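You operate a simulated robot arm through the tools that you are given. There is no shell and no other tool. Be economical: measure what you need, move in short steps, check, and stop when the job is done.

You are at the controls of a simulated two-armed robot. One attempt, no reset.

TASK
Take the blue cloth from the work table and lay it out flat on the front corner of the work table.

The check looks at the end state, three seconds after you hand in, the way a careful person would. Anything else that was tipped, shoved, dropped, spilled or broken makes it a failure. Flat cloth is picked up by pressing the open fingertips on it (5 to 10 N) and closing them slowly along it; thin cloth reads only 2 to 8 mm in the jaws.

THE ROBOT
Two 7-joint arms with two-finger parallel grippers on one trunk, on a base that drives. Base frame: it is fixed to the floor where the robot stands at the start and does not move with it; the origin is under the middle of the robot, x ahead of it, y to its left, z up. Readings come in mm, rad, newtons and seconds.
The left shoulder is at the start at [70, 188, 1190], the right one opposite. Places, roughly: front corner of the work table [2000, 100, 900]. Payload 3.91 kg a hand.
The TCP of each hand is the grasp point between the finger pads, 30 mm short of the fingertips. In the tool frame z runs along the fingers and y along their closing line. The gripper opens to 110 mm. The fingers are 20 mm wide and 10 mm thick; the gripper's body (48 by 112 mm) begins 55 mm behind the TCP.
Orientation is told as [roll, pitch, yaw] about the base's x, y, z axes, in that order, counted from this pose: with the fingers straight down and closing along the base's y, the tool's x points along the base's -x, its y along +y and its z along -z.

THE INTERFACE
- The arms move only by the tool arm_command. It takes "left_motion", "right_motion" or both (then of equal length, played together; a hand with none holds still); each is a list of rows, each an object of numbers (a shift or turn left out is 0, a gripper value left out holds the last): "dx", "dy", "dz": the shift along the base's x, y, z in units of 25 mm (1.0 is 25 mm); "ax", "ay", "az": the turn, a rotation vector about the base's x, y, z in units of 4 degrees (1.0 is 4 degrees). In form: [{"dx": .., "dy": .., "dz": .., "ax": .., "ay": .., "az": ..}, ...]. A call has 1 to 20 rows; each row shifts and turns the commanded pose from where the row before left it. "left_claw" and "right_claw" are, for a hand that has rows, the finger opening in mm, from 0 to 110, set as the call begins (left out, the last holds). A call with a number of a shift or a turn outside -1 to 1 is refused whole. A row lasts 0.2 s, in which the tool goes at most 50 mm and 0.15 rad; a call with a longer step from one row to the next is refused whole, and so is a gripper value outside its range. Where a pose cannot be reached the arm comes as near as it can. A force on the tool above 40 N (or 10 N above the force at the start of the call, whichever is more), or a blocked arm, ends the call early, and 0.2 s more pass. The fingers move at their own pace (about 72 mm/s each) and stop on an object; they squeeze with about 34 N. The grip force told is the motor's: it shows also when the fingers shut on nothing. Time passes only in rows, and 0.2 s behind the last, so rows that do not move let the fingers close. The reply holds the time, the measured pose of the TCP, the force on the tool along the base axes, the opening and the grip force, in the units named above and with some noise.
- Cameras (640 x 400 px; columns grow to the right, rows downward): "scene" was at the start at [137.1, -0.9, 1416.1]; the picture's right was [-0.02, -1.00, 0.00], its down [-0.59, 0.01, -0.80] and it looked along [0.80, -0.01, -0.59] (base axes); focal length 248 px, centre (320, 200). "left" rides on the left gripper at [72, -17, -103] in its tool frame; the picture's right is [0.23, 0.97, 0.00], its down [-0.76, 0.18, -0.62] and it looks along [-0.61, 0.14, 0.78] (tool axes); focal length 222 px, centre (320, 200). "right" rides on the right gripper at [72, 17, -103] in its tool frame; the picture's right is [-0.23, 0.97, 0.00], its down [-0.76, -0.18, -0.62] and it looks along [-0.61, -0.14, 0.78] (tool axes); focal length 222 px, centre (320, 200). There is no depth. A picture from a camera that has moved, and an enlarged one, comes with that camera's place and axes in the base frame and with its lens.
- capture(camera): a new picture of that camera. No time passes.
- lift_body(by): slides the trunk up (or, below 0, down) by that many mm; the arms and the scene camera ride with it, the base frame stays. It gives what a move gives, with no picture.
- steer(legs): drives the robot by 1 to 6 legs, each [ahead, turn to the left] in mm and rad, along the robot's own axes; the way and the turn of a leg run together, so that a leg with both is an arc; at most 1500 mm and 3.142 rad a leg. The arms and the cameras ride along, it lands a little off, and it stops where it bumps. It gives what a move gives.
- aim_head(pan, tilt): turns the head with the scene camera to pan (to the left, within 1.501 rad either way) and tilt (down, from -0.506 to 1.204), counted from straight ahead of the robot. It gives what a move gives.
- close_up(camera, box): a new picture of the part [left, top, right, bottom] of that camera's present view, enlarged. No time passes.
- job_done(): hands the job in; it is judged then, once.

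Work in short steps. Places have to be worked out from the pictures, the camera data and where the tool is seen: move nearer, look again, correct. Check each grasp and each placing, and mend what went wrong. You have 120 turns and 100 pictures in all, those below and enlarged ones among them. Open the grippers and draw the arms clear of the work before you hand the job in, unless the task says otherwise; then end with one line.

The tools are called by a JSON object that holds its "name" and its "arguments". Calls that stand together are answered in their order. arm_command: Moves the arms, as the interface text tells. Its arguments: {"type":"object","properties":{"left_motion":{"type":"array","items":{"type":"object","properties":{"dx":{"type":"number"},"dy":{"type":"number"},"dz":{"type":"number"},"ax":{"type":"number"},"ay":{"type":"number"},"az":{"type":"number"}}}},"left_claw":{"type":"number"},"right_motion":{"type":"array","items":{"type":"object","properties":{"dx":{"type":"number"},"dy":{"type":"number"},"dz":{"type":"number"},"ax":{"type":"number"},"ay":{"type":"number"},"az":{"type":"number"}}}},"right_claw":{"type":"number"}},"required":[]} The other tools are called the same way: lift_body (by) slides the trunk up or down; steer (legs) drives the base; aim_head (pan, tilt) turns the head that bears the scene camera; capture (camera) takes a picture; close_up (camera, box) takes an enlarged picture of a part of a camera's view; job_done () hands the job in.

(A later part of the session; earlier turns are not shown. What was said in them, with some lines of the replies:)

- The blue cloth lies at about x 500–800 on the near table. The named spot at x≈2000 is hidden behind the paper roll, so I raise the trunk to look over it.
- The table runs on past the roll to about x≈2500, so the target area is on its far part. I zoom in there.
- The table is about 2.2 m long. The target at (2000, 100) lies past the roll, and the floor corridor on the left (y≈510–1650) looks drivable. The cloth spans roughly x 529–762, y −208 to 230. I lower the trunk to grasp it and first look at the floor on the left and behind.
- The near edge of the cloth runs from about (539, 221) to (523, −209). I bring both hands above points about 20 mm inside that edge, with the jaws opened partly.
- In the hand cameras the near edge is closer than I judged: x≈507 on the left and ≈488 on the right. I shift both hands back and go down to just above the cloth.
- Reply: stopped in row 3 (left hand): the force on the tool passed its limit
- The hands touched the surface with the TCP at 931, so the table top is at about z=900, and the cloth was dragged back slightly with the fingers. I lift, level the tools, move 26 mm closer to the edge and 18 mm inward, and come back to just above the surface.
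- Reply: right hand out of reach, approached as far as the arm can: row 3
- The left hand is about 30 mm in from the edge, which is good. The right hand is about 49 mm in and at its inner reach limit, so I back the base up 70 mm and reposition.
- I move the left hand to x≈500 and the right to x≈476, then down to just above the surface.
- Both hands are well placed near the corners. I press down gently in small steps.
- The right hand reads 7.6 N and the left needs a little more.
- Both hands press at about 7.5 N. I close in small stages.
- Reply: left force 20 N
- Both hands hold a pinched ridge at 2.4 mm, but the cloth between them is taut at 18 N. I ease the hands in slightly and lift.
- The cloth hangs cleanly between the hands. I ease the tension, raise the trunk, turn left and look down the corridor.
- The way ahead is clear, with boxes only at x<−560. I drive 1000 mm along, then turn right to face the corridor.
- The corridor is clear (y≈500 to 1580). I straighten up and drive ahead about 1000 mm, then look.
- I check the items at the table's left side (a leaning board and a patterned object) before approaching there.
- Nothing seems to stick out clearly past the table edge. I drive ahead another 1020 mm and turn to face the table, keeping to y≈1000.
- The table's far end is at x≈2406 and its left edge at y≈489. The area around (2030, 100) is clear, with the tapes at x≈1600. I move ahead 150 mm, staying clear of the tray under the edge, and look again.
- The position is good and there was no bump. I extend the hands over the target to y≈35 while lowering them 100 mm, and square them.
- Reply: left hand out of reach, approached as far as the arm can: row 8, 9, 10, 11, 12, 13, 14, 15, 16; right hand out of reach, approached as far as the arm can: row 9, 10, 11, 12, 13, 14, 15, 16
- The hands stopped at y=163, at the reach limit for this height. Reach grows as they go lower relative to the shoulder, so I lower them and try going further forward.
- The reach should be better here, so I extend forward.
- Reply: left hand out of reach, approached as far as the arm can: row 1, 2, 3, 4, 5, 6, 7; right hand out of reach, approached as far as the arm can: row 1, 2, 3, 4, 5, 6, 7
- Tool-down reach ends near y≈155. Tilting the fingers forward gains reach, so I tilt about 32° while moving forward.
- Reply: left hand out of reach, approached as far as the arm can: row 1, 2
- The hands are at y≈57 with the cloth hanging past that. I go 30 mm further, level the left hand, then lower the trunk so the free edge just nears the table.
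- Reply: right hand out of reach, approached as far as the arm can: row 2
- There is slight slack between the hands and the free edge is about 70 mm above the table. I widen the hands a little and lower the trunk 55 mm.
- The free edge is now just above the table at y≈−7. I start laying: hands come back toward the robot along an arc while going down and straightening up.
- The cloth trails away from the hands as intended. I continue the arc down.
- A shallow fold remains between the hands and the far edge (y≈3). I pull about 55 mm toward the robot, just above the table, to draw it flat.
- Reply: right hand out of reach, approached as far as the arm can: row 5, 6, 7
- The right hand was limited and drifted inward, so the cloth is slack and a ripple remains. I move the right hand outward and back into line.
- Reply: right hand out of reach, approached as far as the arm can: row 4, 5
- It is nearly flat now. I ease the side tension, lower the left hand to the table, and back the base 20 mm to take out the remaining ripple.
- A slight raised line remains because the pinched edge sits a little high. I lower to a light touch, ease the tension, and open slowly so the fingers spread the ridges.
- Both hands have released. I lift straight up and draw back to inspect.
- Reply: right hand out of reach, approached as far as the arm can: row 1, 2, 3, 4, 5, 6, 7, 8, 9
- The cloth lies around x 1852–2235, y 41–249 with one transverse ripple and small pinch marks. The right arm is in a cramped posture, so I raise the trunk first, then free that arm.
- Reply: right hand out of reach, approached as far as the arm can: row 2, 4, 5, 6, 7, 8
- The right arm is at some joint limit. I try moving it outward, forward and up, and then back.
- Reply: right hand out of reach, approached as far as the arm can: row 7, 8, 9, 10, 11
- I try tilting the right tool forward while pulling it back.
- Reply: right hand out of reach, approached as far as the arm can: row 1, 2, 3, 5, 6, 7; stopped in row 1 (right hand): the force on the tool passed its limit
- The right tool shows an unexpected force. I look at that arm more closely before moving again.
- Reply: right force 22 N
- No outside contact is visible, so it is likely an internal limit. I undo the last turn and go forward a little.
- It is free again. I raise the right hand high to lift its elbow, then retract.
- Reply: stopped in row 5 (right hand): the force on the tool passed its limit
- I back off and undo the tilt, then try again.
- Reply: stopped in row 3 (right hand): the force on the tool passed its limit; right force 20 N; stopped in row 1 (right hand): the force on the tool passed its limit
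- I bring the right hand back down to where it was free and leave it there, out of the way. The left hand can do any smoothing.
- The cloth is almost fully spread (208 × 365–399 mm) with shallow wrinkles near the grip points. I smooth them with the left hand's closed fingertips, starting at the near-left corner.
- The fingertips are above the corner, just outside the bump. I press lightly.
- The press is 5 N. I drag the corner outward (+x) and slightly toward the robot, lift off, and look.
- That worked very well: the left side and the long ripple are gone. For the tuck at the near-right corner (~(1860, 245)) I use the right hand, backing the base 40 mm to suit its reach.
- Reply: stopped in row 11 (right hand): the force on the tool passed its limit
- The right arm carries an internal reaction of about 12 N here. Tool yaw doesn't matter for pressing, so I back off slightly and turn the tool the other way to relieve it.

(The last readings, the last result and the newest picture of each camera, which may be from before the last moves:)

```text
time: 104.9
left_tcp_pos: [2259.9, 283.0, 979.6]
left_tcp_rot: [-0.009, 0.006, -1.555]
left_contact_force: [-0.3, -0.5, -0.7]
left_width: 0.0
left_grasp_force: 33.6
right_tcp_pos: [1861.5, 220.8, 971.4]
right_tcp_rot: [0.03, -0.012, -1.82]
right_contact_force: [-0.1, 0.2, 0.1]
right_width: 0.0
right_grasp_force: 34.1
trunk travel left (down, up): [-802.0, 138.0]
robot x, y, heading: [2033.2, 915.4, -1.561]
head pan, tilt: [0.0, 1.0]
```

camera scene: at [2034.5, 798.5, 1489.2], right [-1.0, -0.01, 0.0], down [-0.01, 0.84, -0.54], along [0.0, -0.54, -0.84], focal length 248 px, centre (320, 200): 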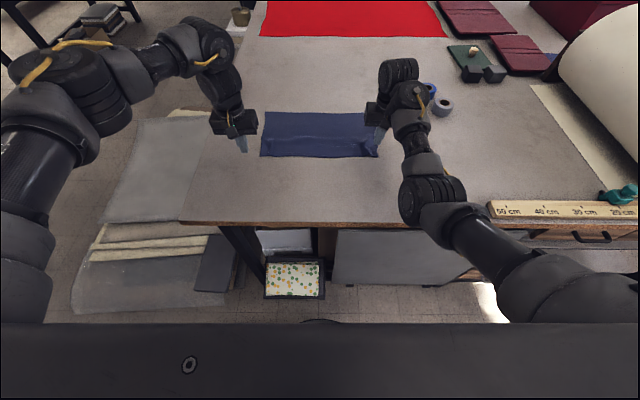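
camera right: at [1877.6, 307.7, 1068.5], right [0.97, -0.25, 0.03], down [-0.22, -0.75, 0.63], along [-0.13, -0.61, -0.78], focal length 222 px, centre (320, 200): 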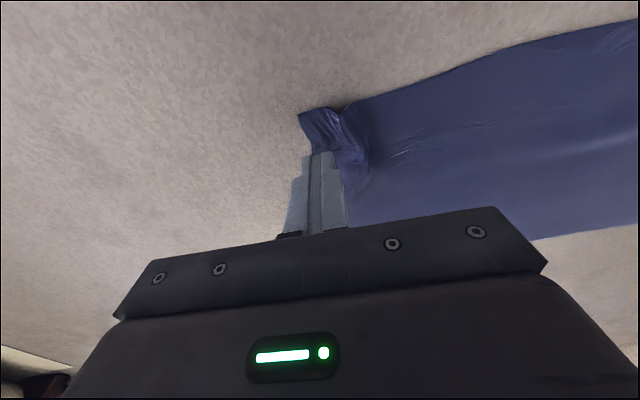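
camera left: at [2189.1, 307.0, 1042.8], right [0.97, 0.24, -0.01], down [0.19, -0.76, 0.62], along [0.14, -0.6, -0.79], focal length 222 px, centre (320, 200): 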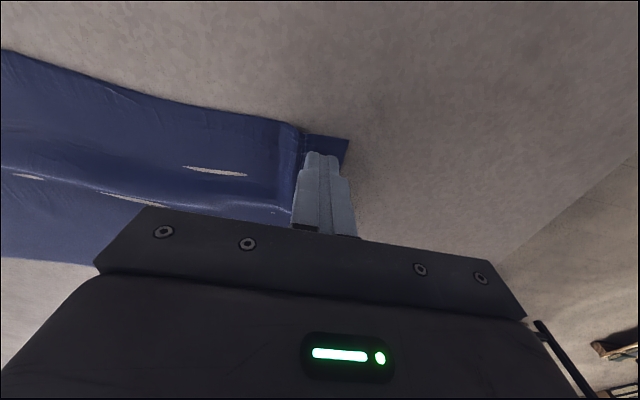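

The force is gone. I try moving back to the corner with this yaw and going down.

{"name": "arm_command", "arguments": {"right_motion": [{"dy": 0.4}, {"dy": 0.4}, {"dz": -0.4}, {"dz": -0.4}, {"dz": -0.3}, {}]}}

{"name": "capture", "arguments": {"camera": "right"}}

```text
time: 106.3
left_tcp_pos: [2258.2, 282.9, 978.9]
left_tcp_rot: [-0.009, 0.006, -1.555]
left_contact_force: [-0.4, 0.2, 0.0]
left_width: 0.0
left_grasp_force: 34.1
right_tcp_pos: [1862.8, 242.5, 943.6]
right_tcp_rot: [0.03, -0.012, -1.821]
right_contact_force: [0.3, 0.8, -0.6]
right_width: 0.0
right_grasp_force: 34.2
trunk travel left (down, up): [-802.0, 138.0]
robot x, y, heading: [2032.2, 914.9, -1.561]
head pan, tilt: [0.0, 1.0]
```

```text
44 pictures are left
camera right: at [1892.9, 310.7, 1045.9], right [0.89, -0.46, 0.03], down [-0.38, -0.68, 0.63], along [-0.27, -0.57, -0.78], focal length 222 px, centre (320, 200)
```

right: 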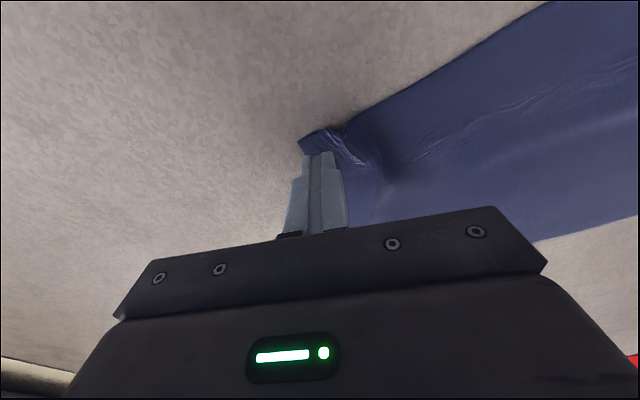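

The yaw cured it, and the fingertips are over the tucked corner. I shift 4 mm inward and press down.

{"name": "arm_command", "arguments": {"right_motion": [{"dx": 0.16}, {"dz": -0.2}, {"dz": -0.18}, {"dz": -0.1}, {}]}}

```text
time: 107.5
left_tcp_pos: [2259.1, 284.4, 978.5]
left_tcp_rot: [-0.008, 0.004, -1.555]
left_contact_force: [-1.4, 0.4, -0.3]
left_width: 0.1
left_grasp_force: 34.0
right_tcp_pos: [1866.4, 241.0, 932.3]
right_tcp_rot: [0.029, -0.012, -1.82]
right_contact_force: [-0.7, -1.4, 2.0]
right_width: 0.0
right_grasp_force: 33.9
trunk travel left (down, up): [-802.0, 138.0]
robot x, y, heading: [2034.6, 917.5, -1.562]
head pan, tilt: [0.0, 1.0]
```

I press slightly more, then drag the corner outward and lift off.

{"name": "arm_command", "arguments": {"right_motion": [{"dz": -0.05}, {"dx": -0.2, "dy": 0.03}, {"dx": -0.2, "dy": 0.03}, {"dx": -0.2, "dy": 0.03}, {}]}}

{"name": "arm_command", "arguments": {"right_motion": [{"dz": 0.4}, {"dz": 0.8}, {"dx": -0.6, "dz": 0.5}, {"dx": -0.6}, {"dx": -0.6}, {"dx": -0.6}]}}

{"name": "close_up", "arguments": {"camera": "scene", "box": [220, 80, 420, 205]}}

```text
time: 108.7
left_tcp_pos: [2260.7, 283.5, 979.6]
left_tcp_rot: [-0.009, 0.004, -1.555]
left_contact_force: [0.4, 0.7, -0.5]
left_width: 0.2
left_grasp_force: 34.1
right_tcp_pos: [1851.6, 245.2, 931.1]
right_tcp_rot: [0.029, -0.013, -1.821]
right_contact_force: [2.1, -0.3, 8.4]
right_width: 0.1
right_grasp_force: 33.9
trunk travel left (down, up): [-802.0, 138.0]
robot x, y, heading: [2032.1, 918.5, -1.56]
head pan, tilt: [0.0, 1.0]
```

```text
time: 109.8
left_tcp_pos: [2258.5, 283.8, 980.0]
left_tcp_rot: [-0.01, 0.005, -1.555]
left_contact_force: [0.4, -0.3, 0.3]
left_width: 0.3
left_grasp_force: 33.6
right_tcp_pos: [1824.2, 242.6, 973.2]
right_tcp_rot: [0.031, -0.015, -1.833]
right_contact_force: [9.6, -6.1, -7.7]
right_width: 0.0
right_grasp_force: 34.2
trunk travel left (down, up): [-802.0, 138.0]
robot x, y, heading: [2033.0, 916.7, -1.562]
head pan, tilt: [0.0, 1.0]
stopped in row 5 (right hand): the force on the tool passed its limit (the readings are from after the stop); the commanded pose is now the measured one
```

```text
3.20 times, centred on (320, 142) of scene
camera zoom: at [2033.8, 798.4, 1489.1], right [-1.0, -0.01, 0.0], down [-0.01, 0.84, -0.54], along [0.0, -0.54, -0.84], focal length 794 px, centre (320, 384)
```

zoom: 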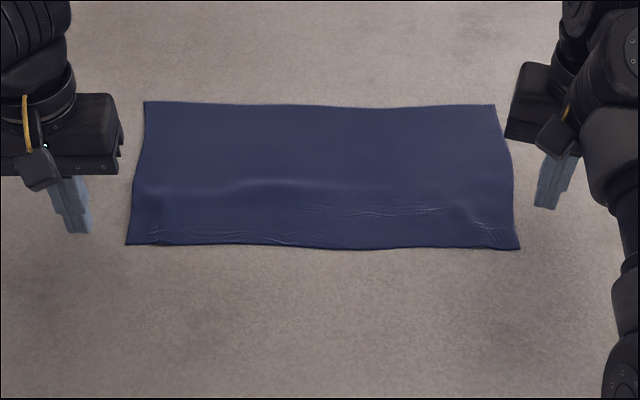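

The cloth is flat, about 400 × 210 mm, centred near (2033, 150). I ease the right arm, open the grippers, raise the trunk and back away.

{"name": "arm_command", "arguments": {"left_motion": [{"dz": 0.5}, {"dz": 0.5}, {}], "right_motion": [{"dy": -0.3, "az": -0.5}, {"az": -0.8}, {}], "left_claw": 60, "right_claw": 60}}

{"name": "lift_body", "arguments": {"by": 135}}

{"name": "steer", "arguments": {"legs": [[-180, 0]]}}

{"name": "aim_head", "arguments": {"pan": 0, "tilt": 0.85}}

{"name": "capture", "arguments": {"camera": "scene"}}

{"name": "close_up", "arguments": {"camera": "scene", "box": [220, 80, 420, 205]}}

```text
time: 110.6
left_tcp_pos: [2259.8, 283.7, 1003.6]
left_tcp_rot: [-0.009, 0.007, -1.554]
left_contact_force: [-0.3, 0.2, -0.4]
left_width: 59.7
left_grasp_force: 0.1
right_tcp_pos: [1825.2, 235.6, 973.1]
right_tcp_rot: [0.028, -0.015, -1.923]
right_contact_force: [-0.2, 0.3, 0.0]
right_width: 59.5
right_grasp_force: 0.1
trunk travel left (down, up): [-802.0, 138.0]
robot x, y, heading: [2031.1, 920.8, -1.565]
head pan, tilt: [0.0, 1.0]
```

```text
time: 112.2
left_tcp_pos: [2259.2, 283.9, 1138.8]
left_tcp_rot: [-0.009, 0.004, -1.555]
left_contact_force: [0.0, -0.8, 0.4]
left_width: 59.8
left_grasp_force: 0.0
right_tcp_pos: [1824.9, 235.2, 1109.4]
right_tcp_rot: [0.031, -0.014, -1.923]
right_contact_force: [0.3, -0.1, -0.5]
right_width: 60.1
right_grasp_force: 0.1
trunk travel left (down, up): [-937.0, 3.0]
robot x, y, heading: [2032.5, 918.1, -1.562]
head pan, tilt: [0.0, 1.0]
```

```text
time: 113.7
left_tcp_pos: [2257.0, 464.2, 1140.2]
left_tcp_rot: [-0.009, 0.005, -1.556]
left_contact_force: [0.6, -0.4, -0.8]
left_width: 60.3
left_grasp_force: 0.0
right_tcp_pos: [1822.7, 414.5, 1109.5]
right_tcp_rot: [0.03, -0.015, -1.922]
right_contact_force: [0.2, 0.6, 0.1]
right_width: 60.0
right_grasp_force: 0.1
trunk travel left (down, up): [-937.0, 3.0]
robot x, y, heading: [2032.1, 1098.0, -1.564]
head pan, tilt: [0.0, 1.0]
```

```text
time: 114.4
left_tcp_pos: [2257.3, 463.3, 1139.6]
left_tcp_rot: [-0.008, 0.005, -1.556]
left_contact_force: [-0.1, -0.5, 0.6]
left_width: 60.2
left_grasp_force: 0.1
right_tcp_pos: [1823.6, 415.8, 1110.5]
right_tcp_rot: [0.032, -0.018, -1.922]
right_contact_force: [-0.2, 0.5, 1.0]
right_width: 60.0
right_grasp_force: 0.0
trunk travel left (down, up): [-937.0, 3.0]
robot x, y, heading: [2030.2, 1095.6, -1.558]
head pan, tilt: [0.0, 0.85]
```

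```text
42 pictures are left
camera scene: at [2032.9, 970.3, 1635.4], right [-1.0, -0.01, 0.0], down [-0.01, 0.75, -0.66], along [0.01, -0.66, -0.75], focal length 248 px, centre (320, 200)
```

scene: 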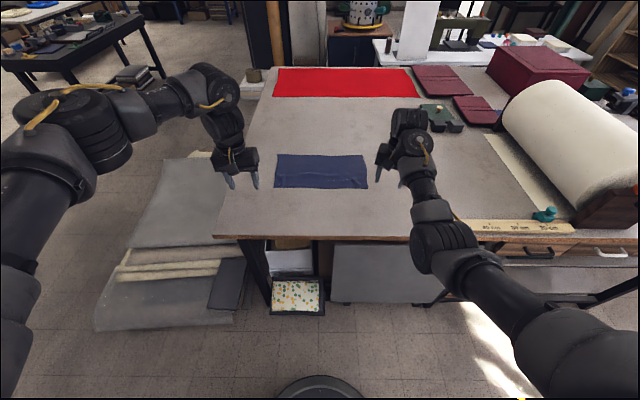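

```text
3.20 times, centred on (320, 142) of scene
camera zoom: at [2032.9, 970.3, 1635.4], right [-1.0, -0.01, 0.0], down [-0.01, 0.75, -0.66], along [0.01, -0.66, -0.75], focal length 794 px, centre (320, 384)
```

zoom: 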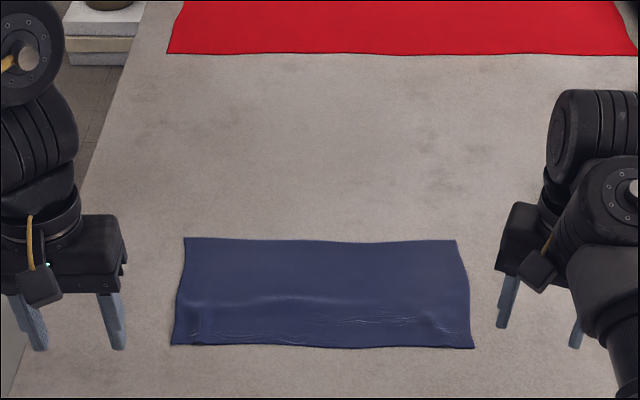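

The cloth lies flat near the target corner. The tapes, ruler, red cloth and other items look undisturbed, and the hands are open and clear, so I hand in.

{"name": "job_done", "arguments": {}}

```text
The job is handed in.
```

The blue cloth is laid out flat on the front-corner area of the work table, centred near (2033, 150) against the rough target (2000, 100). A few faint creases remain where the grippers held it. I saw nothing else disturbed in the last pictures, and both grippers are open and clear of the work.
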